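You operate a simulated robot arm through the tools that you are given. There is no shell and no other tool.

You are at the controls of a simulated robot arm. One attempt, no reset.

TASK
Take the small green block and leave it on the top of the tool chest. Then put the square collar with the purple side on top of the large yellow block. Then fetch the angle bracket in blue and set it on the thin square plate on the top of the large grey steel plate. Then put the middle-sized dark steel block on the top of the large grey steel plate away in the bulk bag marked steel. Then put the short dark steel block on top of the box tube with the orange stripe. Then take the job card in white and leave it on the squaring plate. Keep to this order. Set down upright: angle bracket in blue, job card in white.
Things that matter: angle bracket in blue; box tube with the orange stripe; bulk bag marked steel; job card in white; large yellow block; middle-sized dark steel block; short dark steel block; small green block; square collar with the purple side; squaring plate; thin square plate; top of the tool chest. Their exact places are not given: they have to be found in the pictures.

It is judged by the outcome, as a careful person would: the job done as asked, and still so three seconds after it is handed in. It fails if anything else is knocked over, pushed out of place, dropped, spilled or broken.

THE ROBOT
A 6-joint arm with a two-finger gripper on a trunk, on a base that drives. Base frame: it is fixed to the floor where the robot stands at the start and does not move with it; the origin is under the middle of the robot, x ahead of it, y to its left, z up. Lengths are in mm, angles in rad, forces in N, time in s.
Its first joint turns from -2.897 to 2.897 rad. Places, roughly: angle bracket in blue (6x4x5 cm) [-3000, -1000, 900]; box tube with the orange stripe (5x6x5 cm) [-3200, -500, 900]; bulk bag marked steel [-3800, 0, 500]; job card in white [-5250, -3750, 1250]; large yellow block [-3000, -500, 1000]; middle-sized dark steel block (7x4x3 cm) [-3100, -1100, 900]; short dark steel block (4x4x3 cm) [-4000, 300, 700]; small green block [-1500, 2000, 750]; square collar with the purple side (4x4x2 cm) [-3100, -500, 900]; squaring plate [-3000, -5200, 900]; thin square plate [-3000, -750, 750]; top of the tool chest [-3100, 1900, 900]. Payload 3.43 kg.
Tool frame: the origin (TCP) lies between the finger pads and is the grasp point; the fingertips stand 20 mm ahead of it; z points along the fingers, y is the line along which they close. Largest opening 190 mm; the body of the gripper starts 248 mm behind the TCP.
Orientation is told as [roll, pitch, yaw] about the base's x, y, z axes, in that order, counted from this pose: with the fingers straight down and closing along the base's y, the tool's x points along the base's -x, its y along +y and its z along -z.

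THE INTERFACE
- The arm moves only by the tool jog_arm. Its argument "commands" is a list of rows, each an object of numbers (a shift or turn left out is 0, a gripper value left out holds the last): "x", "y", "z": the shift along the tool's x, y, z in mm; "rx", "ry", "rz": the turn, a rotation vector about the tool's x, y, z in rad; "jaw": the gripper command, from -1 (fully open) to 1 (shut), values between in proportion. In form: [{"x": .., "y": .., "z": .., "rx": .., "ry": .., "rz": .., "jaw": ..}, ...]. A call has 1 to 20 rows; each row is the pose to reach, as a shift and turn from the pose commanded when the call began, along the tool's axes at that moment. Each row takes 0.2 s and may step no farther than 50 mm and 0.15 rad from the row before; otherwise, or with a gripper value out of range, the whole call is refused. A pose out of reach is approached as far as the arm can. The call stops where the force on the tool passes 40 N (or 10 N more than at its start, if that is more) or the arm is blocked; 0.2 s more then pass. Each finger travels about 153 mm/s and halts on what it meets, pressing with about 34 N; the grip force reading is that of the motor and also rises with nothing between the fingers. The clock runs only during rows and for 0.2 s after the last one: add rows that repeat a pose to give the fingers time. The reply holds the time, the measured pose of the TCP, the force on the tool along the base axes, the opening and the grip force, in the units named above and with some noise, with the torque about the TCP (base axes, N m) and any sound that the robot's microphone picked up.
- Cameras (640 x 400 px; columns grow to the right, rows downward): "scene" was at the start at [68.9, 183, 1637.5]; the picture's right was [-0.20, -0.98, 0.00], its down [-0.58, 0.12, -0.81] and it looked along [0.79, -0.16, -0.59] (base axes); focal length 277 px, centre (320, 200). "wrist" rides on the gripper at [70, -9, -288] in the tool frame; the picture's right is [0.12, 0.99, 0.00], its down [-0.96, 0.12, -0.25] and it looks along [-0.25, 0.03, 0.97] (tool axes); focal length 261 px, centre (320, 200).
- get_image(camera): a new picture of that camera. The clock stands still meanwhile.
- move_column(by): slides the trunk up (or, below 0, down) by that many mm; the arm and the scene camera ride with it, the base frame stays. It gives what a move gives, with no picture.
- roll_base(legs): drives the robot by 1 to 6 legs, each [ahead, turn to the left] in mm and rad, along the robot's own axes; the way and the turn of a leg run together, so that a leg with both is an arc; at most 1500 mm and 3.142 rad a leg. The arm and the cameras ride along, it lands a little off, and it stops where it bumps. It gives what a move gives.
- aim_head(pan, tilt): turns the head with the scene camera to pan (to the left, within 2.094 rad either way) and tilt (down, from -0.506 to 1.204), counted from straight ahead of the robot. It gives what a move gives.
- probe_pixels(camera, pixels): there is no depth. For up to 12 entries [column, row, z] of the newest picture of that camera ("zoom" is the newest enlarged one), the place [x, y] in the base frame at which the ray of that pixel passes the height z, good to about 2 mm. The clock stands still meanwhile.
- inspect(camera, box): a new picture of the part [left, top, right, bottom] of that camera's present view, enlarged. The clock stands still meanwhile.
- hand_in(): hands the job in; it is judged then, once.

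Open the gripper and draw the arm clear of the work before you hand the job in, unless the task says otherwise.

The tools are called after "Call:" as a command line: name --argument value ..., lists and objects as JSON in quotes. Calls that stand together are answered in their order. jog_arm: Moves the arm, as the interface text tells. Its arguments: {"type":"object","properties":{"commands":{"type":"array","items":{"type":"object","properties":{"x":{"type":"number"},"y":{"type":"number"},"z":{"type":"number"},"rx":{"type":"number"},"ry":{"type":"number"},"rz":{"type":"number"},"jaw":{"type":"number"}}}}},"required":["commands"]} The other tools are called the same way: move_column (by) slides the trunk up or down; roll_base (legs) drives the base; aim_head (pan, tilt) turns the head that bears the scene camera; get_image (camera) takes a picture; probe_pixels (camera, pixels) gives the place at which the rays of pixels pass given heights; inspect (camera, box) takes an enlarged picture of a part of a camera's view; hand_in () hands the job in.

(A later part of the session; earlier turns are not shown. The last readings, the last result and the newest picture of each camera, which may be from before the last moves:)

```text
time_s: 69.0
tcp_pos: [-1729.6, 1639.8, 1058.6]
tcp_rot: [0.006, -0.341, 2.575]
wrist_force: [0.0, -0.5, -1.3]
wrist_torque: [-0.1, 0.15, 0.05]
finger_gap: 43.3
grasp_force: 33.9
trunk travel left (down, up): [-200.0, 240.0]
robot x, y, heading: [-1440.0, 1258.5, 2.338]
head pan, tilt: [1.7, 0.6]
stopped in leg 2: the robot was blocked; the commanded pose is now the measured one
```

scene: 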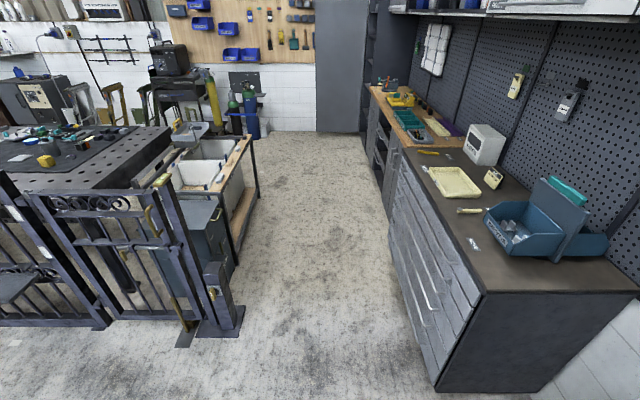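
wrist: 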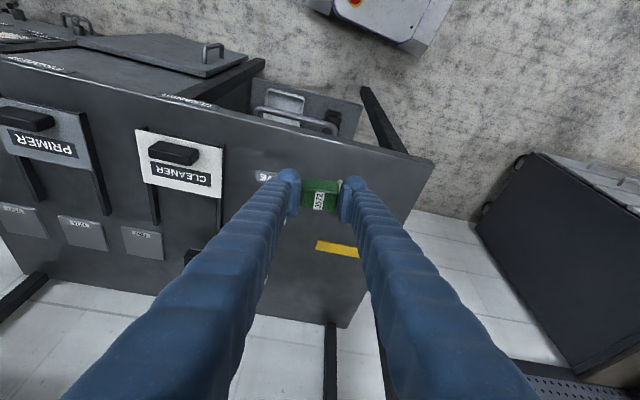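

The turn was blocked at heading 2.34. I look down on both sides for the cause.

Call:
get_image --camera "scene"

Call:
aim_head --pan 0.0 --tilt 1.2

Call:
get_image --camera "scene"

Call:
aim_head --pan -0.8 --tilt 1.0

Call:
get_image --camera "scene"

Call:
get_image --camera "wrist"

```text
taken
```

scene: 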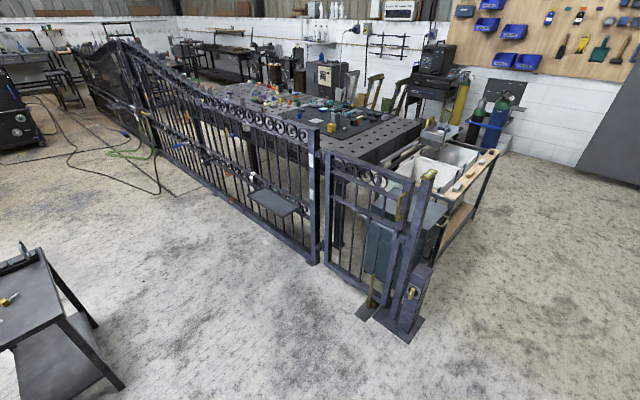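

```text
time_s: 70.7
tcp_pos: [-1729.8, 1637.7, 1059.8]
tcp_rot: [0.005, -0.338, 2.575]
wrist_force: [-0.7, -0.4, -0.9]
wrist_torque: [0.0, -0.01, 0.03]
finger_gap: 43.6
grasp_force: 33.8
trunk travel left (down, up): [-200.0, 240.0]
robot x, y, heading: [-1442.0, 1257.8, 2.335]
head pan, tilt: [0.0, 1.201]
```

```text
taken
```

scene: 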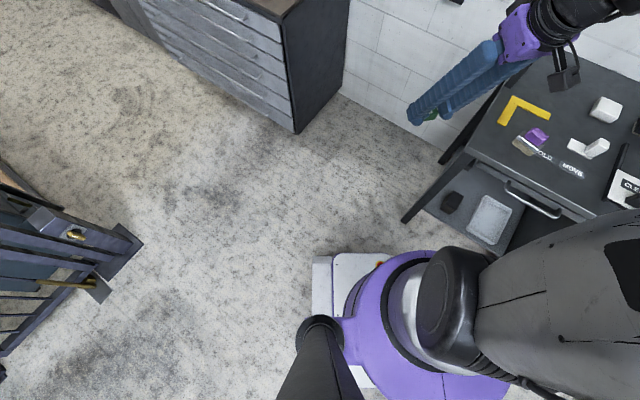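

```text
time_s: 71.8
tcp_pos: [-1730.1, 1638.5, 1058.9]
tcp_rot: [0.006, -0.34, 2.575]
wrist_force: [0.1, -0.2, -1.0]
wrist_torque: [0.0, -0.05, 0.0]
finger_gap: 43.6
grasp_force: 34.2
trunk travel left (down, up): [-200.0, 240.0]
robot x, y, heading: [-1442.2, 1255.9, 2.337]
head pan, tilt: [-0.799, 1.0]
```

```text
taken
```

scene: 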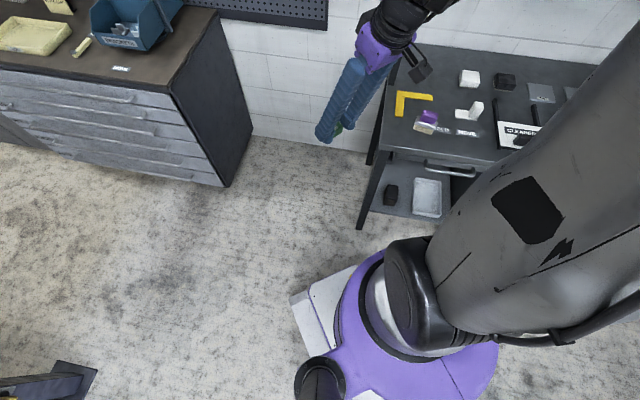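

```text
taken
```

wrist: 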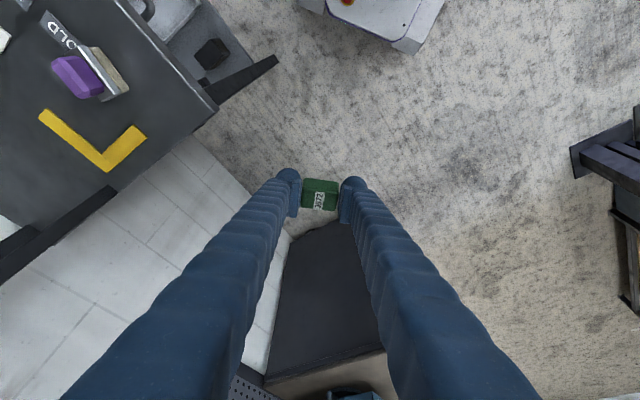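

Nothing is touching anywhere; the stop seems harmless. I continue the turn in smaller steps.

Call:
roll_base --legs '[[0, 0.4], [0, 0.4]]'

```text
time_s: 75.2
tcp_pos: [-1904.1, 1382.2, 1052.1]
tcp_rot: [0.018, -0.315, -3.048]
wrist_force: [0.3, 0.0, -1.0]
wrist_torque: [-0.14, 0.0, 0.02]
finger_gap: 43.7
grasp_force: 33.7
trunk travel left (down, up): [-200.0, 240.0]
robot x, y, heading: [-1437.5, 1284.6, 3.01]
head pan, tilt: [-0.799, 1.0]
stopped in leg 2: the robot was blocked; the commanded pose is now the measured one
```

The tilt and arm pose drifted slightly: the arm is near its inner limit while turning. I extend it about 100 mm and restore the tilt before driving on.

Call:
jog_arm --commands '[{"x": -47, "z": 15, "ry": -0.018}, {"x": -95, "z": 31, "ry": -0.035}, {"x": -95, "z": 31, "ry": -0.035}]'

Call:
roll_base --legs '[[0, 0.13], [1130, 0]]'

```text
refused: row 2 steps farther than a row can; nothing moved
```

```text
time_s: 83.5
tcp_pos: [-2999.0, 1316.5, 1052.8]
tcp_rot: [0.018, -0.314, -2.913]
wrist_force: [0.1, -0.6, -1.0]
wrist_torque: [-0.03, -0.03, 0.01]
finger_gap: 43.7
grasp_force: 34.0
trunk travel left (down, up): [-200.0, 240.0]
robot x, y, heading: [-2523.7, 1286.7, -3.145]
head pan, tilt: [-0.799, 1.0]
```

The drive went fine; robot at (-2524,1287) heading π. I now extend the arm with smaller rows and turn right to face the chest.

Call:
jog_arm --commands '[{"x": -40, "z": 12, "ry": -0.018}, {"x": -80, "z": 25, "ry": -0.035}, {"x": -95, "z": 31, "ry": -0.035}, {"x": -95, "z": 31, "ry": -0.035}]'

Call:
roll_base --legs '[[100, 0], [0, -1.57]]'

Call:
aim_head --pan 0.1 --tilt 0.75

Call:
get_image --camera "scene"

Call:
get_image --camera "wrist"

```text
time_s: 84.5
tcp_pos: [-3095.3, 1293.6, 1052.1]
tcp_rot: [0.017, -0.349, -2.912]
wrist_force: [-0.2, -0.5, -0.8]
wrist_torque: [-0.01, 0.01, 0.02]
finger_gap: 43.8
grasp_force: 33.9
trunk travel left (down, up): [-200.0, 240.0]
robot x, y, heading: [-2522.9, 1286.5, -3.138]
head pan, tilt: [-0.799, 1.0]
```

```text
time_s: 89.1
tcp_pos: [-2997.8, 1718.1, 1053.5]
tcp_rot: [0.017, -0.348, 2.52]
wrist_force: [-1.6, -0.7, -0.1]
wrist_torque: [0.18, -0.27, -0.11]
finger_gap: 43.4
grasp_force: 34.4
trunk travel left (down, up): [-200.0, 240.0]
robot x, y, heading: [-2659.4, 1259.6, 2.278]
head pan, tilt: [-0.799, 1.0]
stopped in leg 2: the robot was blocked; the commanded pose is now the measured one
```

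```text
time_s: 90.3
tcp_pos: [-2995.9, 1719.3, 1053.8]
tcp_rot: [0.019, -0.348, 2.521]
wrist_force: [0.6, 0.2, -0.1]
wrist_torque: [0.06, 0.0, 0.01]
finger_gap: 43.5
grasp_force: 33.8
trunk travel left (down, up): [-200.0, 240.0]
robot x, y, heading: [-2657.5, 1253.7, 2.275]
head pan, tilt: [0.099, 0.75]
```

```text
taken
```

scene: 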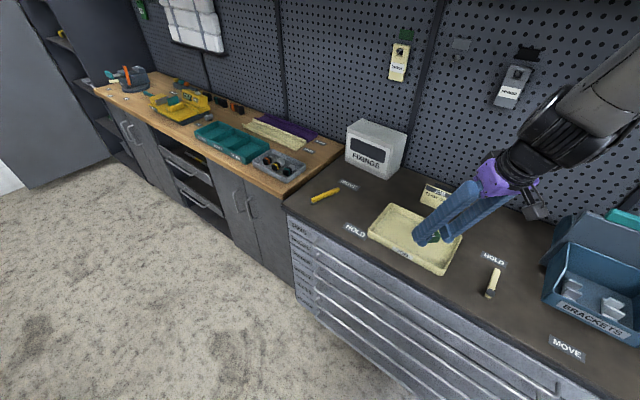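

```text
taken
```

wrist: 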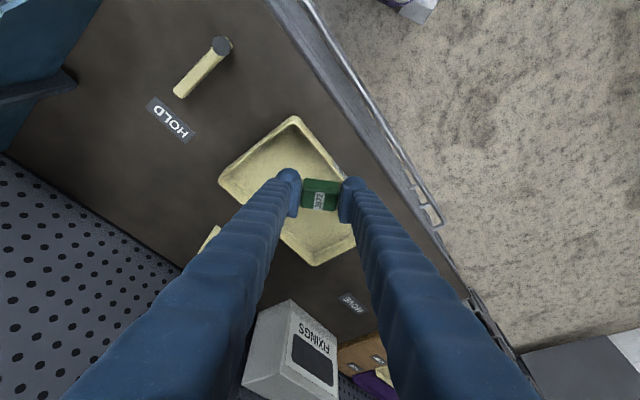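

Stopped at heading 2.28, but the chest top is within reach here. I probe free spots on the chest top and the neighbouring items.

Call:
probe_pixels --camera "scene" --pixels '[[520, 305, 800], [550, 325, 800], [490, 298, 800], [500, 275, 800], [560, 345, 800], [440, 275, 800], [586, 352, 800], [545, 292, 800], [600, 395, 800], [495, 258, 800], [458, 240, 800], [378, 239, 800]]'

Call:
inspect --camera "scene" --box '[400, 200, 640, 350]'

Call:
inspect --camera "wrist" --box '[80, 0, 400, 200]'

```text
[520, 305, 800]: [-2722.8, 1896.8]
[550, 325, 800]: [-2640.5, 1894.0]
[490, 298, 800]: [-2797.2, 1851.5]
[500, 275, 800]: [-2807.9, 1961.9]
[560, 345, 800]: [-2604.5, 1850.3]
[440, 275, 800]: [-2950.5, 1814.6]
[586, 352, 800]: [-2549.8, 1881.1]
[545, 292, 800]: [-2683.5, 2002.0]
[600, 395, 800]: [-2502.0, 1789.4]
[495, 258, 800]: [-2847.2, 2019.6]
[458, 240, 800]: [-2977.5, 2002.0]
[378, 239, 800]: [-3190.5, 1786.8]
```

```text
2.67 times, centred on (520, 275) of scene
```

zoom: 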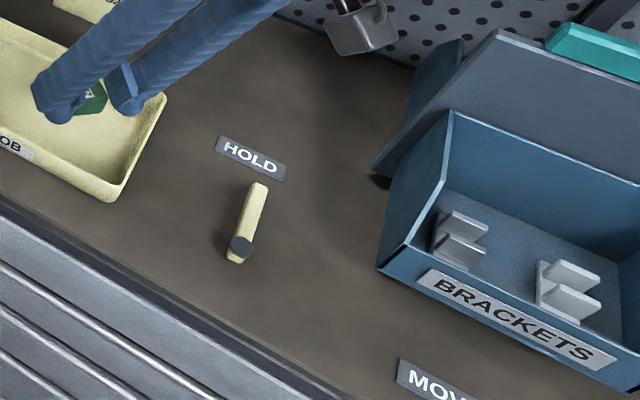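

```text
2.00 times, centred on (240, 100) of wrist
```

zoom: 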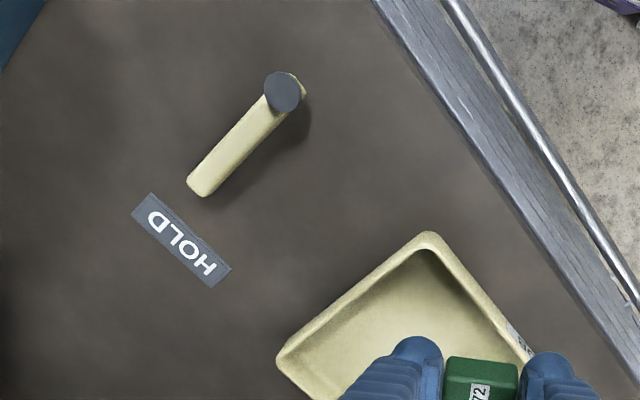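

The gap between the tray and the yellow lever, near (-2860,1865), is free. I triangulate the top's height with the HOLD label centre (scene zoom (250,158), wrist zoom (182,240)) and the tray's corner.

Call:
probe_pixels --camera "scene" --pixels '[[493.75, 259.25, 760], [493.75, 259.25, 800], [493.75, 259.25, 840], [493.75, 259.25, 880]]'

Call:
probe_pixels --camera "wrist" --pixels '[[171, 120, 760], [171, 120, 800], [171, 120, 840], [171, 120, 880], [293, 117, 820], [230, 38, 820]]'

```text
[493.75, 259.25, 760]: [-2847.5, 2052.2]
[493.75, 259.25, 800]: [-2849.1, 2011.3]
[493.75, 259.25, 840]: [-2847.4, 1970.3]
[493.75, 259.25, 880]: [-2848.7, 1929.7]
```

```text
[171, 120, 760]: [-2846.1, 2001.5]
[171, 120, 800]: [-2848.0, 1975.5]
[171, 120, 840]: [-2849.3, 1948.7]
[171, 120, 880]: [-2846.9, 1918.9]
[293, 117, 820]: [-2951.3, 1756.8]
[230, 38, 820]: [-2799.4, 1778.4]
```

The label fits a height of about 910, not 800. I verify with the tray's two right-hand rim corners.

Call:
probe_pixels --camera "scene" --pixels '[[445, 272, 880], [445, 272, 920], [445, 272, 960], [462, 235, 880], [462, 235, 920], [462, 235, 960], [490, 292, 910], [520, 305, 910], [480, 290, 910], [541.7, 300.5, 910]]'

Call:
probe_pixels --camera "wrist" --pixels '[[295, 117.5, 880], [295, 117.5, 920], [295, 117.5, 960], [219, 180, 880], [219, 180, 920], [219, 180, 960], [222, 46, 910], [280, 0, 910], [352, 130, 910], [262, 65, 910]]'

```text
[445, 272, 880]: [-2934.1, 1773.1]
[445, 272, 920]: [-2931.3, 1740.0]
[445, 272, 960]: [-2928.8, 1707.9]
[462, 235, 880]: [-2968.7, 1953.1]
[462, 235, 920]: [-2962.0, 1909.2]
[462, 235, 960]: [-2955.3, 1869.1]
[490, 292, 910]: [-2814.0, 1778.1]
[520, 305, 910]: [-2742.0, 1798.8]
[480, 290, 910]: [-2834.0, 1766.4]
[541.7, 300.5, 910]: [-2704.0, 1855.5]
```

```text
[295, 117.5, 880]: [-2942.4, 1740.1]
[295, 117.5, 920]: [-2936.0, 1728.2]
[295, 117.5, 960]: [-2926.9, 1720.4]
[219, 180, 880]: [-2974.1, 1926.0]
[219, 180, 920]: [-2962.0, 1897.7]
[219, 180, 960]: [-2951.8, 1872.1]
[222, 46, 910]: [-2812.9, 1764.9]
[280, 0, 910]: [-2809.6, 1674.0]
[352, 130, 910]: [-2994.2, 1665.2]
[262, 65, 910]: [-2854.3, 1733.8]
```

The chest top is at z≈910; tray right edge at x≈-2935, lever head at (-2814,1770). I move the block above (-2882,1765) and turn the tool so the fingers close along y.

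Call:
jog_arm --commands '[{"x": 26, "y": -35, "z": 6, "rx": 0.018}, {"x": 51, "y": -69, "z": 12, "rx": 0.018}, {"x": 77, "y": -104, "z": 18, "rx": 0.018}, {"x": 77, "y": -104, "z": 18, "rx": 0.018}]'

Call:
jog_arm --commands '[{"rx": -0.042, "rz": -0.117}, {"rx": -0.084, "rz": -0.233}, {"rx": -0.127, "rz": -0.35}, {"rx": -0.169, "rz": -0.466}, {"rx": -0.211, "rz": -0.583}, {"rx": -0.211, "rz": -0.583}]'

Call:
get_image --camera "wrist"

Call:
get_image --camera "scene"

```text
time_s: 91.3
tcp_pos: [-2880.2, 1765.2, 1011.1]
tcp_rot: [0.001, -0.349, 2.522]
wrist_force: [0.2, 0.5, -0.1]
wrist_torque: [-0.05, 0.06, 0.02]
finger_gap: 43.6
grasp_force: 33.7
trunk travel left (down, up): [-200.0, 240.0]
robot x, y, heading: [-2653.4, 1258.3, 2.276]
head pan, tilt: [0.099, 0.75]
```

```text
time_s: 92.7
tcp_pos: [-2882.1, 1765.3, 1008.2]
tcp_rot: [-0.001, -0.349, 3.141]
wrist_force: [-1.2, 0.0, -1.1]
wrist_torque: [-0.01, -0.02, 0.02]
finger_gap: 43.7
grasp_force: 34.4
trunk travel left (down, up): [-200.0, 240.0]
robot x, y, heading: [-2656.3, 1254.4, 2.278]
head pan, tilt: [0.099, 0.75]
```

```text
taken
```

wrist: 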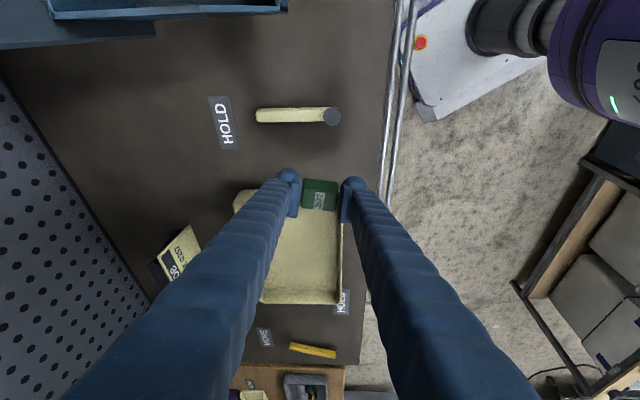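

```text
taken
```

scene: 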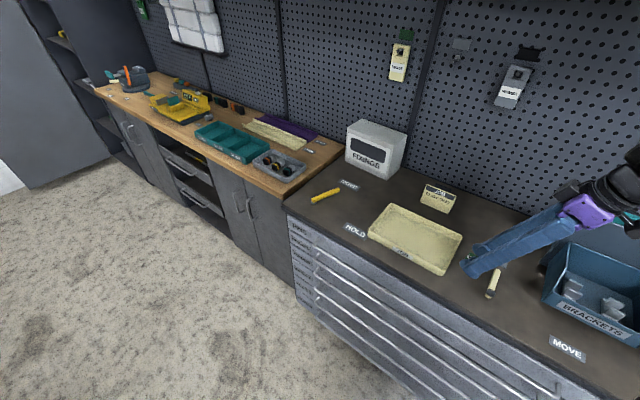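

I probe where the block would land in the wrist view to check the clearances to lever and tray.

Call:
probe_pixels --camera "wrist" --pixels '[[320, 150, 910], [320, 165, 910], [300, 124, 910], [336, 124, 910], [340, 190, 945], [250, 190, 945], [385, 150, 910], [256, 116, 910]]'

Call:
inspect --camera "scene" --box '[420, 200, 580, 300]'

```text
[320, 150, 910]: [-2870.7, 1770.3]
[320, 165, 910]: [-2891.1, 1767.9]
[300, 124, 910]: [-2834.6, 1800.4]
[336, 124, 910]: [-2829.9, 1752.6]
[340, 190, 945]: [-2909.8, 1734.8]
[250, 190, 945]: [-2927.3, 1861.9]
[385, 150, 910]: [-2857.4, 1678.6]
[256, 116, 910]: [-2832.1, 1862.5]
```

```text
4.00 times, centred on (500, 250) of scene
```

zoom: 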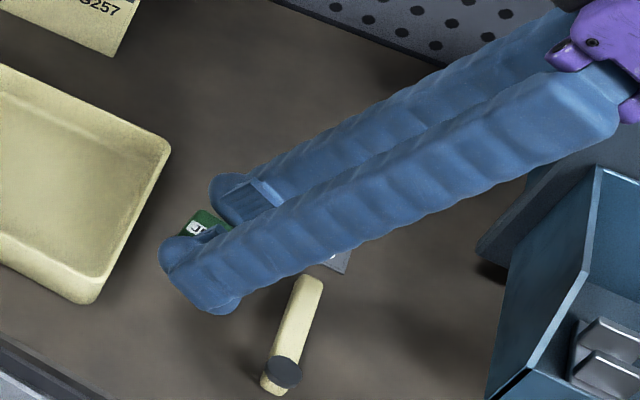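

The gap at y≈1760 runs from x≈-2915 (tray) to -2832 (lever), so I aim for x=-2871 and descend to just above the surface.

Call:
jog_arm --commands '[{"x": 10.3, "y": 5, "z": -3.8}, {"x": 21, "y": 5, "z": 25}, {"x": 32, "y": 5, "z": 57}, {"x": 32, "y": 5, "z": 57}]'

Call:
inspect --camera "wrist" --box '[220, 90, 420, 215]'

Call:
inspect --camera "scene" --box '[420, 220, 548, 300]'

```text
time_s: 93.7
tcp_pos: [-2869.8, 1760.3, 945.1]
tcp_rot: [-0.001, -0.349, 3.139]
wrist_force: [-0.5, 0.3, -1.4]
wrist_torque: [-0.02, 0.03, 0.0]
finger_gap: 43.6
grasp_force: 33.5
trunk travel left (down, up): [-200.0, 240.0]
robot x, y, heading: [-2655.8, 1256.8, 2.273]
head pan, tilt: [0.099, 0.75]
```

```text
3.20 times, centred on (320, 152) of wrist
```

zoom: 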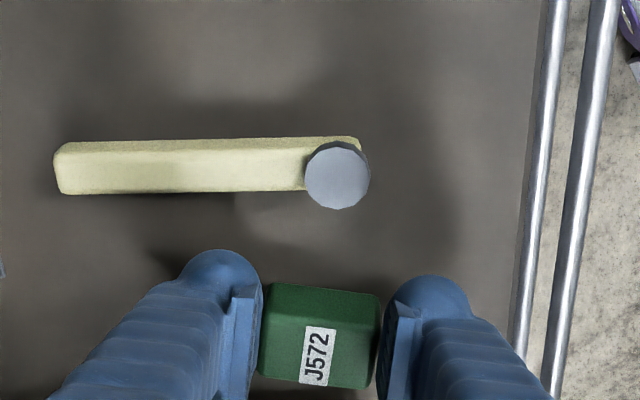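

```text
5.00 times, centred on (484, 260) of scene
```

zoom: 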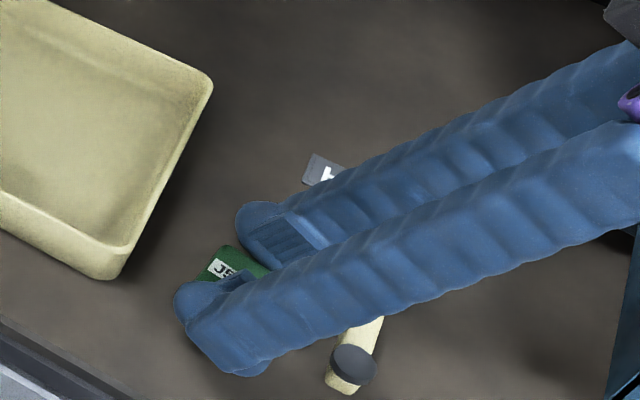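

Clearances look good. I creep down in small steps, watching the force.

Call:
jog_arm --commands '[{"x": 1, "z": 2.8}, {"x": 1.7, "z": 4.7}, {"x": 1.7, "z": 4.7}]'

Call:
jog_arm --commands '[{"x": 0.7, "z": 1.9}, {"x": 0.7, "z": 1.9}]'

Call:
jog_arm --commands '[{"x": 0.7, "z": 1.9}, {"x": 0.7, "z": 1.9}]'

Call:
inspect --camera "scene" --box '[420, 220, 548, 300]'

```text
time_s: 94.5
tcp_pos: [-2870.6, 1761.0, 940.3]
tcp_rot: [-0.002, -0.35, 3.141]
wrist_force: [-0.5, -0.8, -1.5]
wrist_torque: [0.0, -0.01, -0.01]
finger_gap: 44.0
grasp_force: 33.6
trunk travel left (down, up): [-200.0, 240.0]
robot x, y, heading: [-2655.7, 1260.3, 2.279]
head pan, tilt: [0.099, 0.75]
```

```text
time_s: 95.1
tcp_pos: [-2872.2, 1760.3, 937.7]
tcp_rot: [-0.002, -0.349, 3.141]
wrist_force: [-0.3, 0.7, 5.6]
wrist_torque: [0.18, 0.15, 0.0]
finger_gap: 43.7
grasp_force: 34.0
trunk travel left (down, up): [-200.0, 240.0]
robot x, y, heading: [-2650.5, 1254.7, 2.275]
head pan, tilt: [0.099, 0.75]
```

```text
time_s: 95.7
tcp_pos: [-2871.0, 1760.8, 936.3]
tcp_rot: [-0.004, -0.351, 3.143]
wrist_force: [4.0, 3.9, 36.3]
wrist_torque: [0.08, 0.03, -0.01]
finger_gap: 43.8
grasp_force: 34.0
trunk travel left (down, up): [-200.0, 240.0]
robot x, y, heading: [-2652.5, 1255.6, 2.277]
head pan, tilt: [0.099, 0.75]
```

```text
5.00 times, centred on (484, 260) of scene
```

zoom: 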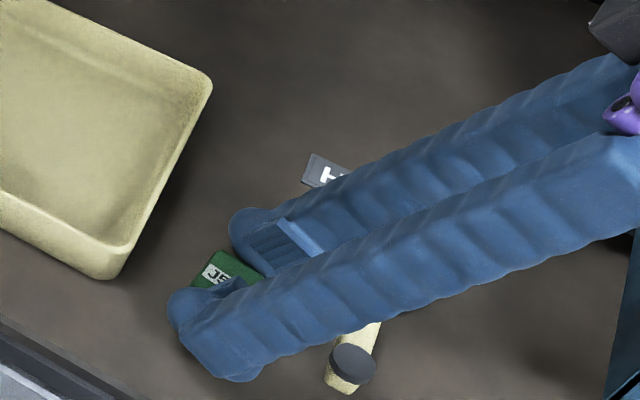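

Contact felt (36 N at z 936). I ease up 1.5 mm, open the jaw to about 65 mm, then lift away.

Call:
jog_arm --commands '[{"x": -0.5, "z": -1.4}, {"x": -0.5, "z": -1.4, "jaw": 0.3}, {"x": -0.5, "z": -1.4}, {"x": -0.5, "z": -1.4}, {"x": -10, "z": -28}, {"x": -24, "z": -66}, {"x": -38, "z": -104}, {"x": -38, "z": -104}]'

Call:
get_image --camera "wrist"

Call:
inspect --camera "scene" --box '[420, 200, 580, 300]'

```text
time_s: 97.5
tcp_pos: [-2872.5, 1760.6, 1044.0]
tcp_rot: [-0.001, -0.349, 3.14]
wrist_force: [-0.2, -0.5, -0.6]
wrist_torque: [0.03, -0.02, 0.0]
finger_gap: 66.7
grasp_force: 0.1
trunk travel left (down, up): [-200.0, 240.0]
robot x, y, heading: [-2657.5, 1259.4, 2.275]
head pan, tilt: [0.099, 0.75]
```

```text
taken
```

wrist: 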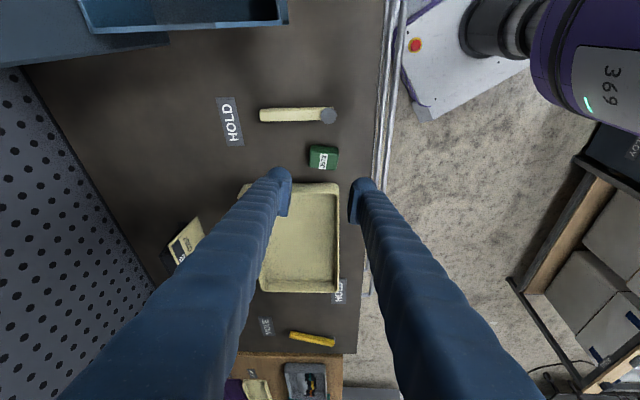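

```text
4.00 times, centred on (500, 250) of scene
```

zoom: 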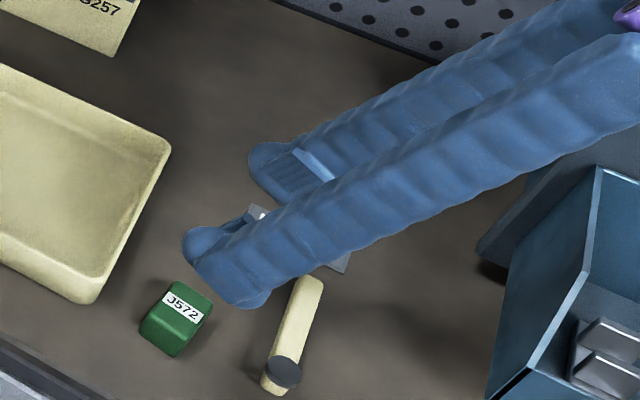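

The green block stands upright on the chest. I bring the arm back to a neutral vertical carry pose (yaw and tilt undone) before driving.

Call:
jog_arm --commands '[{"rx": 0.049, "rz": 0.135, "x": -5, "z": -15}, {"rx": 0.099, "rz": 0.271, "x": -10, "z": -30}, {"rx": 0.148, "rz": 0.406, "x": -15, "z": -40}, {"rx": 0.197, "rz": 0.542, "x": -15, "z": -40}, {"rx": 0.247, "rz": 0.677, "x": -15, "z": -40}, {"rx": 0.296, "rz": 0.813, "x": -15, "z": -40}, {"rx": 0.296, "rz": 0.813, "x": -15, "z": -40}]'

Call:
jog_arm --commands '[{"ry": 0.117, "jaw": 0}, {"ry": 0.233}, {"ry": 0.35}, {"ry": 0.35}]'

Call:
aim_head --pan 1.2 --tilt 0.4

Call:
get_image --camera "scene"

Call:
aim_head --pan 2.0 --tilt 0.4

Call:
get_image --camera "scene"

```text
time_s: 99.1
tcp_pos: [-2871.8, 1758.8, 1088.1]
tcp_rot: [-0.001, -0.353, 2.276]
wrist_force: [-0.4, 0.7, -0.3]
wrist_torque: [0.01, -0.03, 0.0]
finger_gap: 66.4
grasp_force: 0.1
trunk travel left (down, up): [-200.0, 240.0]
robot x, y, heading: [-2657.1, 1259.7, 2.271]
head pan, tilt: [0.099, 0.75]
```

```text
time_s: 100.1
tcp_pos: [-2873.0, 1759.9, 1088.1]
tcp_rot: [-0.002, -0.001, 2.273]
wrist_force: [-0.2, 0.5, 0.8]
wrist_torque: [-0.04, -0.01, -0.02]
finger_gap: 94.9
grasp_force: 0.1
trunk travel left (down, up): [-200.0, 240.0]
robot x, y, heading: [-2659.9, 1257.4, 2.282]
head pan, tilt: [0.099, 0.75]
```

```text
time_s: 101.5
tcp_pos: [-2872.1, 1760.7, 1088.7]
tcp_rot: [0.0, 0.0, 2.277]
wrist_force: [-0.6, -0.6, -0.4]
wrist_torque: [0.0, 0.0, 0.01]
finger_gap: 94.9
grasp_force: 0.1
trunk travel left (down, up): [-200.0, 240.0]
robot x, y, heading: [-2652.5, 1256.8, 2.278]
head pan, tilt: [1.201, 0.4]
```

```text
taken
```

scene: 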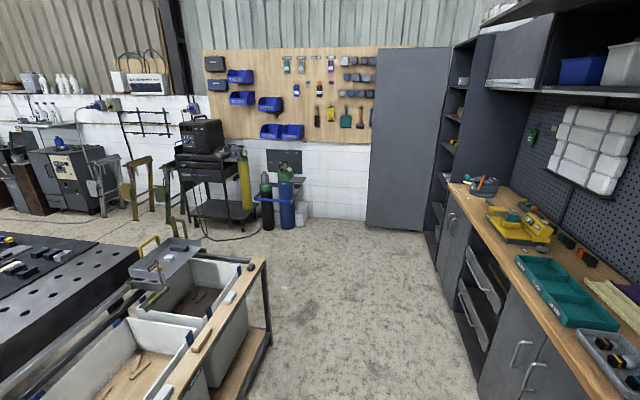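

```text
time_s: 102.6
tcp_pos: [-2871.6, 1761.8, 1089.3]
tcp_rot: [0.001, -0.002, 2.275]
wrist_force: [0.6, 0.8, 0.2]
wrist_torque: [-0.03, 0.02, -0.01]
finger_gap: 95.0
grasp_force: 0.0
trunk travel left (down, up): [-200.0, 240.0]
robot x, y, heading: [-2651.9, 1258.7, 2.272]
head pan, tilt: [2.0, 0.4]
```

```text
taken
```

scene: 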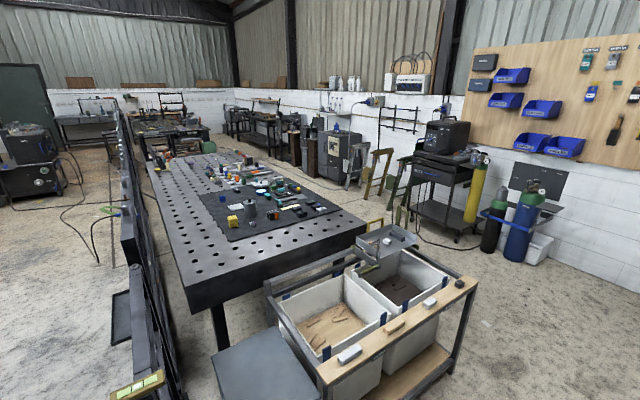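

The welding table with a mat of parts is at (150–365,150–300) and two bulk bags stand in a rack at (270–470,240–390). I probe positions and zoom in.

Call:
probe_pixels --camera "scene" --pixels '[[365, 228, 880], [187, 290, 880], [150, 162, 880], [215, 153, 880], [470, 283, 700], [325, 360, 700], [450, 370, 0], [235, 222, 880], [340, 210, 880], [370, 340, 0], [455, 283, 750], [440, 235, 0]]'

Call:
inspect --camera "scene" --box '[180, 150, 372, 270]'

Call:
inspect --camera "scene" --box '[250, 210, 490, 360]'

```text
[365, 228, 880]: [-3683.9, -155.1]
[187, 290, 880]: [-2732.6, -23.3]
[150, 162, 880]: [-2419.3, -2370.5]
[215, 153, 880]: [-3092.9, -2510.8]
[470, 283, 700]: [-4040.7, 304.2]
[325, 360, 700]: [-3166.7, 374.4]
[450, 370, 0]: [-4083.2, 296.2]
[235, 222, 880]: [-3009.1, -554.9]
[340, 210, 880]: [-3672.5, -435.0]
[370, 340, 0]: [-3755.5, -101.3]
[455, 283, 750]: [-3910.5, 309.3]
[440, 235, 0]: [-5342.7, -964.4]
```

```text
3.33 times, centred on (276, 210) of scene
```

zoom: 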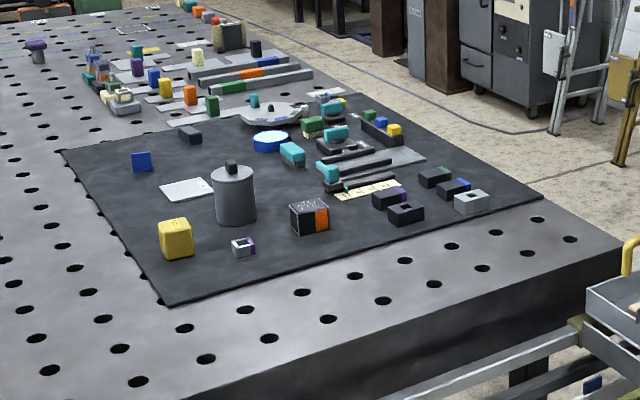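

```text
2.67 times, centred on (370, 285) of scene
```

zoom: 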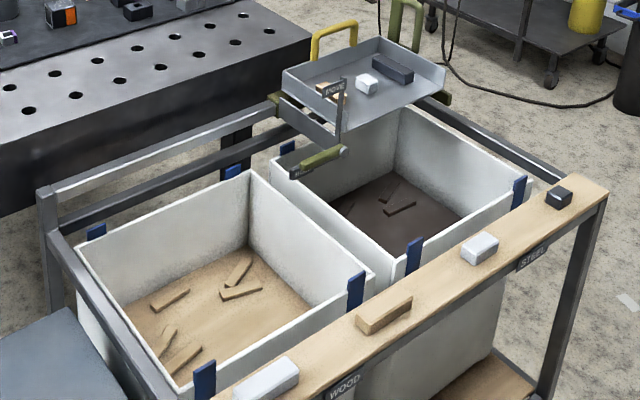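

From the zooms: yellow block (175,238), purple-sided collar (243,247), orange-striped tube (310,215), blue bracket (142,160), thin white plate (187,188), dark steel block (190,135); STEEL bag is the right one, the short dark block sits at its ledge's end. I probe their positions.

Call:
probe_pixels --camera "scene" --pixels '[[232.5, 226.5, 885], [252.9, 225, 885], [222.5, 200.4, 885], [236, 206.4, 885], [237, 191.4, 885], [273, 219, 885], [229, 241.5, 885], [342.5, 209, 885], [199, 195, 885], [250, 210, 885], [130, 180, 1000], [120, 130, 1100]]'

Call:
aim_head --pan 2.09 --tilt 0.8

Call:
get_image --camera "scene"

```text
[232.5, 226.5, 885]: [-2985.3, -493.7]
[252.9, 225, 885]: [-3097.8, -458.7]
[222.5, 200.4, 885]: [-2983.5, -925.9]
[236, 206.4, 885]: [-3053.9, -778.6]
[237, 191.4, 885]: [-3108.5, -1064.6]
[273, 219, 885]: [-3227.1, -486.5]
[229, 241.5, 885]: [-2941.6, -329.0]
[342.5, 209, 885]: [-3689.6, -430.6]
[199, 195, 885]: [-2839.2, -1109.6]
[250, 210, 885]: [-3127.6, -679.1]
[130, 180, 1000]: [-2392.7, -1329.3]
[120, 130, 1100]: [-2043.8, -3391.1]
```

```text
time_s: 103.5
tcp_pos: [-2872.1, 1760.2, 1088.2]
tcp_rot: [-0.001, 0.0, 2.273]
wrist_force: [0.1, -1.3, 0.5]
wrist_torque: [0.03, -0.02, -0.02]
finger_gap: 95.1
grasp_force: 0.1
trunk travel left (down, up): [-200.0, 240.0]
robot x, y, heading: [-2655.2, 1255.6, 2.276]
head pan, tilt: [2.089, 0.799]
```

```text
taken
```

scene: 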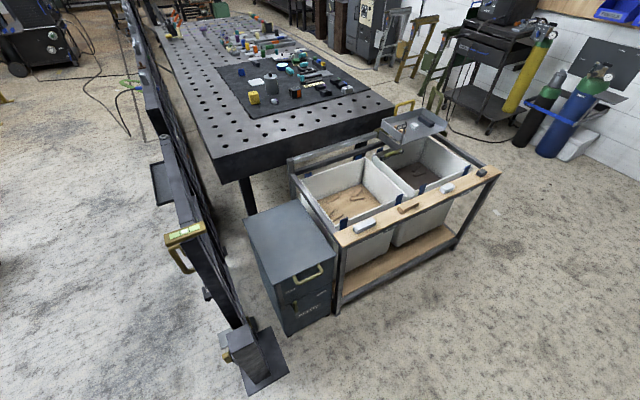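

The far (−x) side of the table gives the best reach to all parts. I probe the obstacles along that corridor: gas trolley, stands and the rack.

Call:
probe_pixels --camera "scene" --pixels '[[455, 245, 0], [337, 313, 0], [520, 148, 0], [450, 95, 0], [430, 105, 0], [405, 80, 0], [395, 110, 885], [440, 125, 0], [375, 75, 0], [350, 60, 0], [500, 140, 0], [545, 160, 0]]'

Call:
inspect --camera "scene" --box '[320, 0, 640, 200]'

```text
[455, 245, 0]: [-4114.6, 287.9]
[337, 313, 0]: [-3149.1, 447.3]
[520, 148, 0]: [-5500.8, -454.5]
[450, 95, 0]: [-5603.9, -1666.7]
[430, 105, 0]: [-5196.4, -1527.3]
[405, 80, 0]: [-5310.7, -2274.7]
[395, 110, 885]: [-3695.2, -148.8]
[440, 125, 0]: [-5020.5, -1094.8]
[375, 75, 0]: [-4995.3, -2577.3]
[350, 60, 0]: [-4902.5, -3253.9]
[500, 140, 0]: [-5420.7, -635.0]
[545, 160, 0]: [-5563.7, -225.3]
```

```text
2.00 times, centred on (480, 100) of scene
```

zoom: 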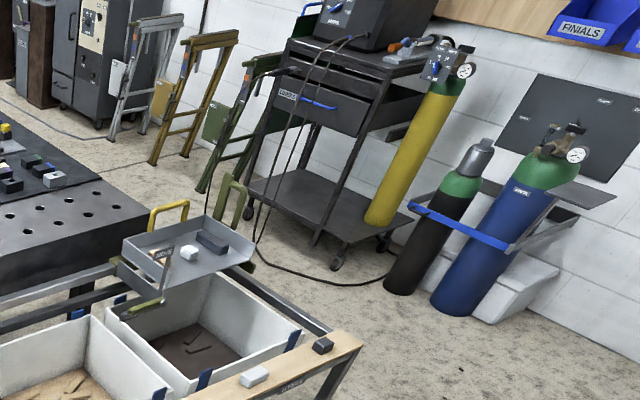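

The corridor at x from -5000 to -4120 is open. I drive west along the aisle, then turn south.

Call:
roll_base --legs '[[0, 0.45], [0, 0.45], [1400, 0], [450, 0]]'

```text
time_s: 120.1
tcp_pos: [-5062.4, 1332.9, 1088.5]
tcp_rot: [0.002, 0.0, -3.112]
wrist_force: [0.1, 0.4, 0.5]
wrist_torque: [-0.01, -0.07, 0.01]
finger_gap: 94.9
grasp_force: 0.2
trunk travel left (down, up): [-200.0, 240.0]
robot x, y, heading: [-4536.2, 1187.9, -3.11]
head pan, tilt: [2.089, 0.799]
```

No blocking this time; robot at (-4536,1188). I turn left to face south and look ahead.

Call:
roll_base --legs '[[0, 0.5], [0, 0.5], [0, 0.53]]'

Call:
aim_head --pan 0.2 --tilt 0.6

Call:
get_image --camera "scene"

```text
time_s: 123.0
tcp_pos: [-5061.7, 1051.2, 1091.0]
tcp_rot: [0.0, -0.001, -2.591]
wrist_force: [0.0, -0.2, -0.9]
wrist_torque: [-0.26, -0.05, 0.01]
finger_gap: 94.8
grasp_force: 0.0
trunk travel left (down, up): [-200.0, 240.0]
robot x, y, heading: [-4528.4, 1186.5, -2.649]
head pan, tilt: [2.089, 0.799]
stopped in leg 2: the robot was blocked; the commanded pose is now the measured one
```

```text
time_s: 124.8
tcp_pos: [-5061.7, 1048.9, 1091.4]
tcp_rot: [-0.002, -0.001, -2.589]
wrist_force: [0.5, -0.1, -0.4]
wrist_torque: [-0.01, 0.03, -0.03]
finger_gap: 95.2
grasp_force: 0.0
trunk travel left (down, up): [-200.0, 240.0]
robot x, y, heading: [-4530.0, 1186.0, -2.652]
head pan, tilt: [0.201, 0.6]
```

```text
taken
```

scene: 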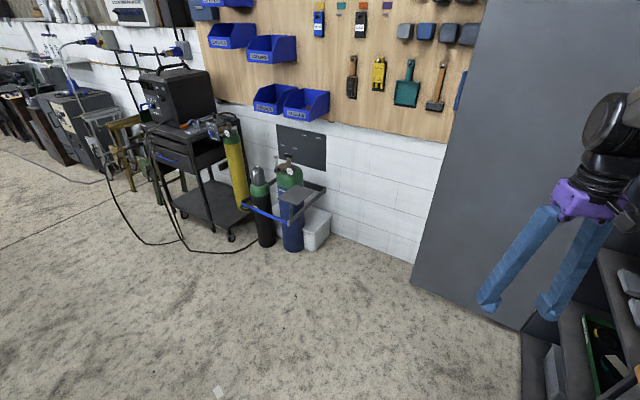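

Still nothing in contact. I check the cabinet's foot distance and continue turning left in steps.

Call:
probe_pixels --camera "scene" --pixels '[[410, 285, 0], [520, 330, 0], [233, 238, 0], [190, 218, 0]]'

Call:
roll_base --legs '[[0, 0.4]]'

Call:
roll_base --legs '[[0, 0.4]]'

Call:
roll_base --legs '[[0, 0.28]]'

```text
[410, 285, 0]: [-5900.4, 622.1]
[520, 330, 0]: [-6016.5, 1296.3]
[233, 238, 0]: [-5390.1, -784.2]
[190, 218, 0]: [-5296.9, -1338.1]
```

```text
time_s: 125.6
tcp_pos: [-5061.2, 1049.7, 1092.6]
tcp_rot: [-0.003, 0.0, -2.588]
wrist_force: [-1.2, 1.0, 0.8]
wrist_torque: [-0.02, -0.01, -0.01]
finger_gap: 95.0
grasp_force: 0.0
trunk travel left (down, up): [-200.0, 240.0]
robot x, y, heading: [-4528.8, 1181.9, -2.652]
head pan, tilt: [0.201, 0.6]
stopped in leg 1: the robot was blocked; the commanded pose is now the measured one
```

```text
time_s: 126.3
tcp_pos: [-5060.7, 1050.6, 1093.1]
tcp_rot: [-0.003, 0.0, -2.588]
wrist_force: [0.3, 0.2, 0.2]
wrist_torque: [-0.03, -0.01, -0.03]
finger_gap: 95.3
grasp_force: 0.1
trunk travel left (down, up): [-200.0, 240.0]
robot x, y, heading: [-4528.8, 1182.6, -2.649]
head pan, tilt: [0.201, 0.6]
stopped in leg 1: the robot was blocked; the commanded pose is now the measured one
```

```text
time_s: 127.0
tcp_pos: [-5062.1, 1050.1, 1094.1]
tcp_rot: [-0.002, 0.001, -2.587]
wrist_force: [0.1, 0.6, 0.1]
wrist_torque: [-0.01, 0.02, 0.0]
finger_gap: 95.1
grasp_force: 0.1
trunk travel left (down, up): [-200.0, 240.0]
robot x, y, heading: [-4532.1, 1183.9, -2.654]
head pan, tilt: [0.201, 0.6]
stopped in leg 1: the robot was blocked; the commanded pose is now the measured one
```

Now it is really blocked. I look back left and right to see what the base's rear touches.

Call:
aim_head --pan 2.09 --tilt 1.1

Call:
get_image --camera "scene"

Call:
aim_head --pan -2.09 --tilt 0.9

Call:
get_image --camera "scene"

Call:
get_image --camera "wrist"

```text
time_s: 128.9
tcp_pos: [-5062.7, 1050.1, 1094.3]
tcp_rot: [-0.001, 0.0, -2.587]
wrist_force: [0.5, 0.3, -0.6]
wrist_torque: [0.0, -0.02, 0.01]
finger_gap: 95.2
grasp_force: 0.0
trunk travel left (down, up): [-200.0, 240.0]
robot x, y, heading: [-4529.3, 1183.4, -2.654]
head pan, tilt: [2.089, 1.1]
```

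```text
taken
```

scene: 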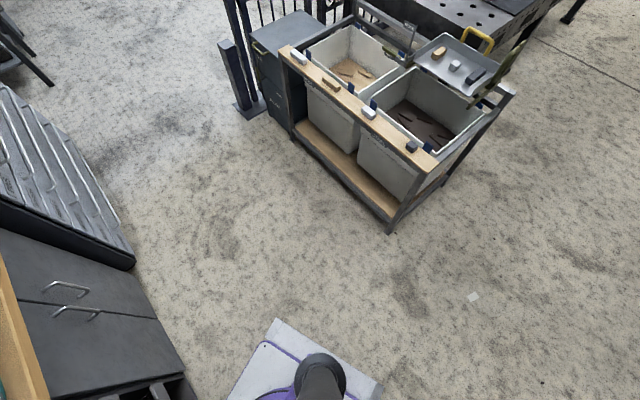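

```text
time_s: 132.3
tcp_pos: [-5061.8, 1049.3, 1092.9]
tcp_rot: [-0.002, 0.001, -2.589]
wrist_force: [-0.6, -0.1, 0.1]
wrist_torque: [0.02, 0.02, 0.0]
finger_gap: 94.9
grasp_force: 0.1
trunk travel left (down, up): [-200.0, 240.0]
robot x, y, heading: [-4525.8, 1184.7, -2.655]
head pan, tilt: [-2.089, 0.901]
```

```text
taken
```

scene: 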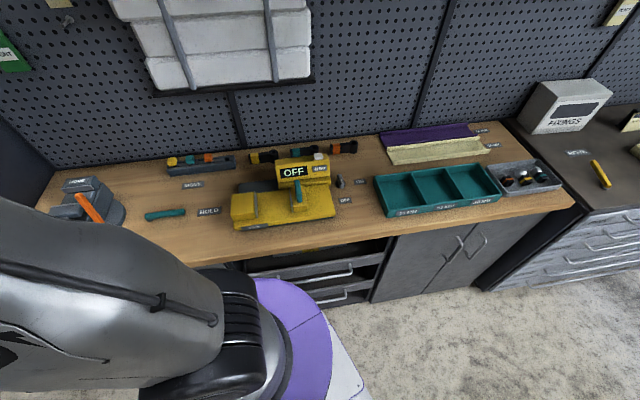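

```text
taken
```

wrist: 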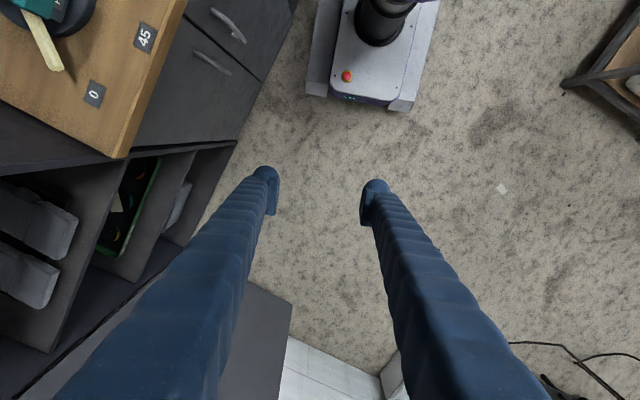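

The base's rear right is against the long wooden bench, so I drive ahead first, then finish the turn to face south.

Call:
roll_base --legs '[[350, 0], [0, 0.6]]'

Call:
roll_base --legs '[[0, 0.6]]'

Call:
aim_head --pan 0.0 --tilt 0.6

Call:
get_image --camera "scene"

```text
time_s: 137.6
tcp_pos: [-5190.5, 611.4, 1093.1]
tcp_rot: [-0.001, 0.0, -1.984]
wrist_force: [-0.3, -0.5, 0.0]
wrist_torque: [-0.05, 0.01, 0.01]
finger_gap: 95.0
grasp_force: 0.0
trunk travel left (down, up): [-200.0, 240.0]
robot x, y, heading: [-4853.7, 1039.6, -2.044]
head pan, tilt: [-2.089, 0.901]
```

```text
time_s: 140.4
tcp_pos: [-4882.6, 494.8, 1093.7]
tcp_rot: [-0.001, 0.001, -1.371]
wrist_force: [-0.3, 1.0, -0.8]
wrist_torque: [0.03, -0.02, -0.02]
finger_gap: 94.8
grasp_force: 0.1
trunk travel left (down, up): [-200.0, 240.0]
robot x, y, heading: [-4891.7, 1033.1, -1.437]
head pan, tilt: [-2.089, 0.901]
```

```text
time_s: 142.4
tcp_pos: [-4882.9, 495.2, 1094.9]
tcp_rot: [-0.001, -0.001, -1.37]
wrist_force: [0.4, -0.9, 0.8]
wrist_torque: [-0.01, 0.05, -0.02]
finger_gap: 95.0
grasp_force: 0.1
trunk travel left (down, up): [-200.0, 240.0]
robot x, y, heading: [-4893.9, 1032.7, -1.433]
head pan, tilt: [0.0, 0.6]
```

```text
taken
```

scene: 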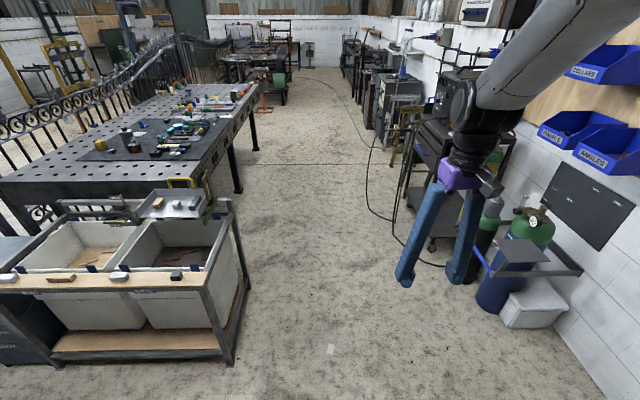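

The way south is open between the rack and the gas trolley. I probe the trolley's and stands' feet before driving.

Call:
probe_pixels --camera "scene" --pixels '[[407, 228, 0], [430, 250, 0], [392, 165, 0], [237, 192, 0], [257, 150, 0], [395, 232, 0], [228, 365, 0]]'

Call:
roll_base --legs '[[0, 0.09], [1400, 0], [250, 0]]'

Call:
get_image --camera "scene"

```text
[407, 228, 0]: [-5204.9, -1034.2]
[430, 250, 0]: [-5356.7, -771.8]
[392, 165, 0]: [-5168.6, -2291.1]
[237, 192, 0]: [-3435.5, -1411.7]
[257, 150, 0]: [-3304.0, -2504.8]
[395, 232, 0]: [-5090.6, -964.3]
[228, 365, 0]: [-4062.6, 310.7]
```

```text
time_s: 154.3
tcp_pos: [-4493.4, -1078.1, 1093.8]
tcp_rot: [-0.002, 0.002, -1.291]
wrist_force: [0.6, -0.7, 0.1]
wrist_torque: [0.06, 0.0, -0.02]
finger_gap: 95.1
grasp_force: 0.1
trunk travel left (down, up): [-200.0, 240.0]
robot x, y, heading: [-4542.5, -543.7, -1.354]
head pan, tilt: [0.0, 0.6]
```

```text
taken
```

scene: 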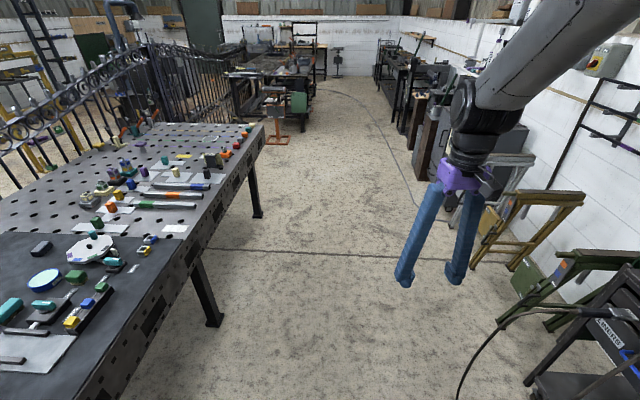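

The table's aisle side is clear. I turn left to face the table (heading 0).

Call:
roll_base --legs '[[0, 0.7]]'

Call:
roll_base --legs '[[0, 0.65]]'

Call:
aim_head --pan 0.0 --tilt 0.6

Call:
get_image --camera "scene"

```text
time_s: 157.4
tcp_pos: [-4160.1, -916.3, 1094.6]
tcp_rot: [-0.002, 0.0, -0.592]
wrist_force: [-0.8, -0.3, 0.1]
wrist_torque: [0.03, 0.0, 0.01]
finger_gap: 94.9
grasp_force: 0.1
trunk travel left (down, up): [-200.0, 240.0]
robot x, y, heading: [-4570.0, -571.8, -0.662]
head pan, tilt: [0.0, 0.6]
```

```text
time_s: 160.5
tcp_pos: [-4029.7, -593.7, 1095.9]
tcp_rot: [-0.001, 0.0, 0.073]
wrist_force: [-0.4, 0.4, -0.6]
wrist_torque: [0.04, 0.01, 0.0]
finger_gap: 95.2
grasp_force: 0.1
trunk travel left (down, up): [-200.0, 240.0]
robot x, y, heading: [-4563.4, -608.2, 0.006]
head pan, tilt: [0.0, 0.6]
```

```text
time_s: 161.1
tcp_pos: [-4029.8, -595.0, 1095.3]
tcp_rot: [0.0, 0.0, 0.071]
wrist_force: [-0.8, -1.3, 0.5]
wrist_torque: [0.4, 0.0, 0.0]
finger_gap: 95.0
grasp_force: 0.0
trunk travel left (down, up): [-200.0, 240.0]
robot x, y, heading: [-4565.3, -608.2, -0.001]
head pan, tilt: [0.0, 0.6]
```

```text
taken
```

scene: 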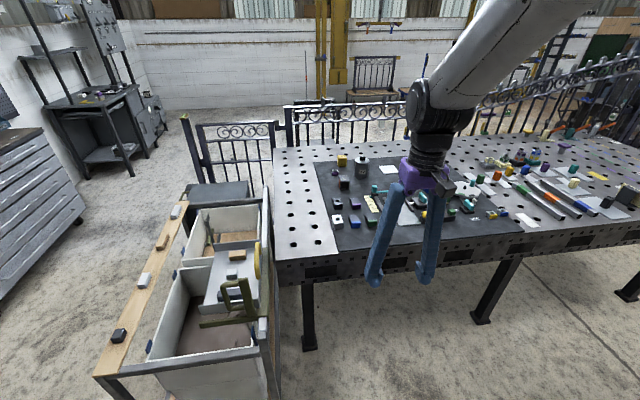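

Now facing the table; legs show at (308,350) and (482,322). I probe the legs, table edge and rack to see how far I can drive in.

Call:
probe_pixels --camera "scene" --pixels '[[308, 350, 0], [482, 322, 0], [278, 262, 885], [522, 235, 885], [268, 330, 600], [275, 385, 400], [270, 205, 700], [312, 165, 885]]'

Call:
inspect --camera "scene" --box '[270, 140, 550, 315]'

```text
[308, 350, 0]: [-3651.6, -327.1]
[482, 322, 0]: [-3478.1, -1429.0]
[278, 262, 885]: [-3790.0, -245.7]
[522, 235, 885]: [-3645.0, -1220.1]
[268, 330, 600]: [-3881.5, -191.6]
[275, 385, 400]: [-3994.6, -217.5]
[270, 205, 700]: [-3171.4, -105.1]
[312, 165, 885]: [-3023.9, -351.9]
```

```text
2.29 times, centred on (410, 228) of scene
```

zoom: 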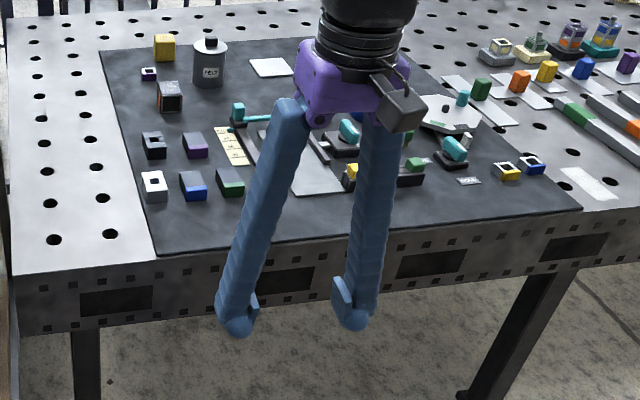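

The legs are at (-3650,-327) and (-3478,-1429), so I shift toward y≈-740 while approaching, then face the table square on.

Call:
roll_base --legs '[[0, -0.3], [420, 0], [0, 0.42]]'

Call:
aim_head --pan 0.2 --tilt 0.9

Call:
get_image --camera "scene"

```text
time_s: 167.5
tcp_pos: [-3644.7, -658.9, 1096.3]
tcp_rot: [-0.002, 0.001, 0.18]
wrist_force: [0.0, -0.3, -0.6]
wrist_torque: [0.01, 0.04, -0.02]
finger_gap: 95.1
grasp_force: 0.1
trunk travel left (down, up): [-200.0, 240.0]
robot x, y, heading: [-4168.6, -756.3, 0.105]
head pan, tilt: [0.0, 0.6]
```

```text
time_s: 168.3
tcp_pos: [-3646.4, -658.5, 1096.1]
tcp_rot: [-0.002, -0.001, 0.18]
wrist_force: [0.6, 1.5, -0.5]
wrist_torque: [-0.14, -0.05, 0.0]
finger_gap: 94.9
grasp_force: 0.1
trunk travel left (down, up): [-200.0, 240.0]
robot x, y, heading: [-4172.6, -758.1, 0.107]
head pan, tilt: [0.201, 0.901]
```

```text
taken
```

scene: 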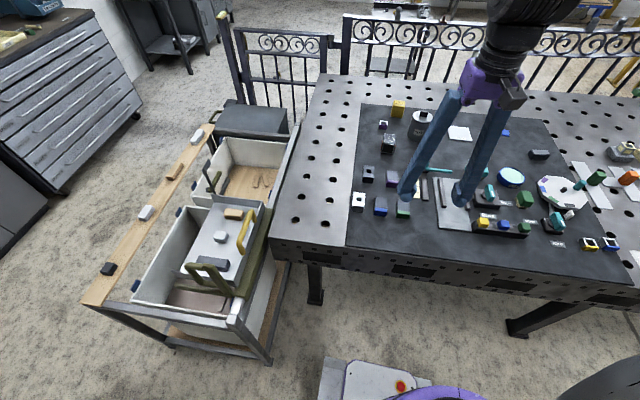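

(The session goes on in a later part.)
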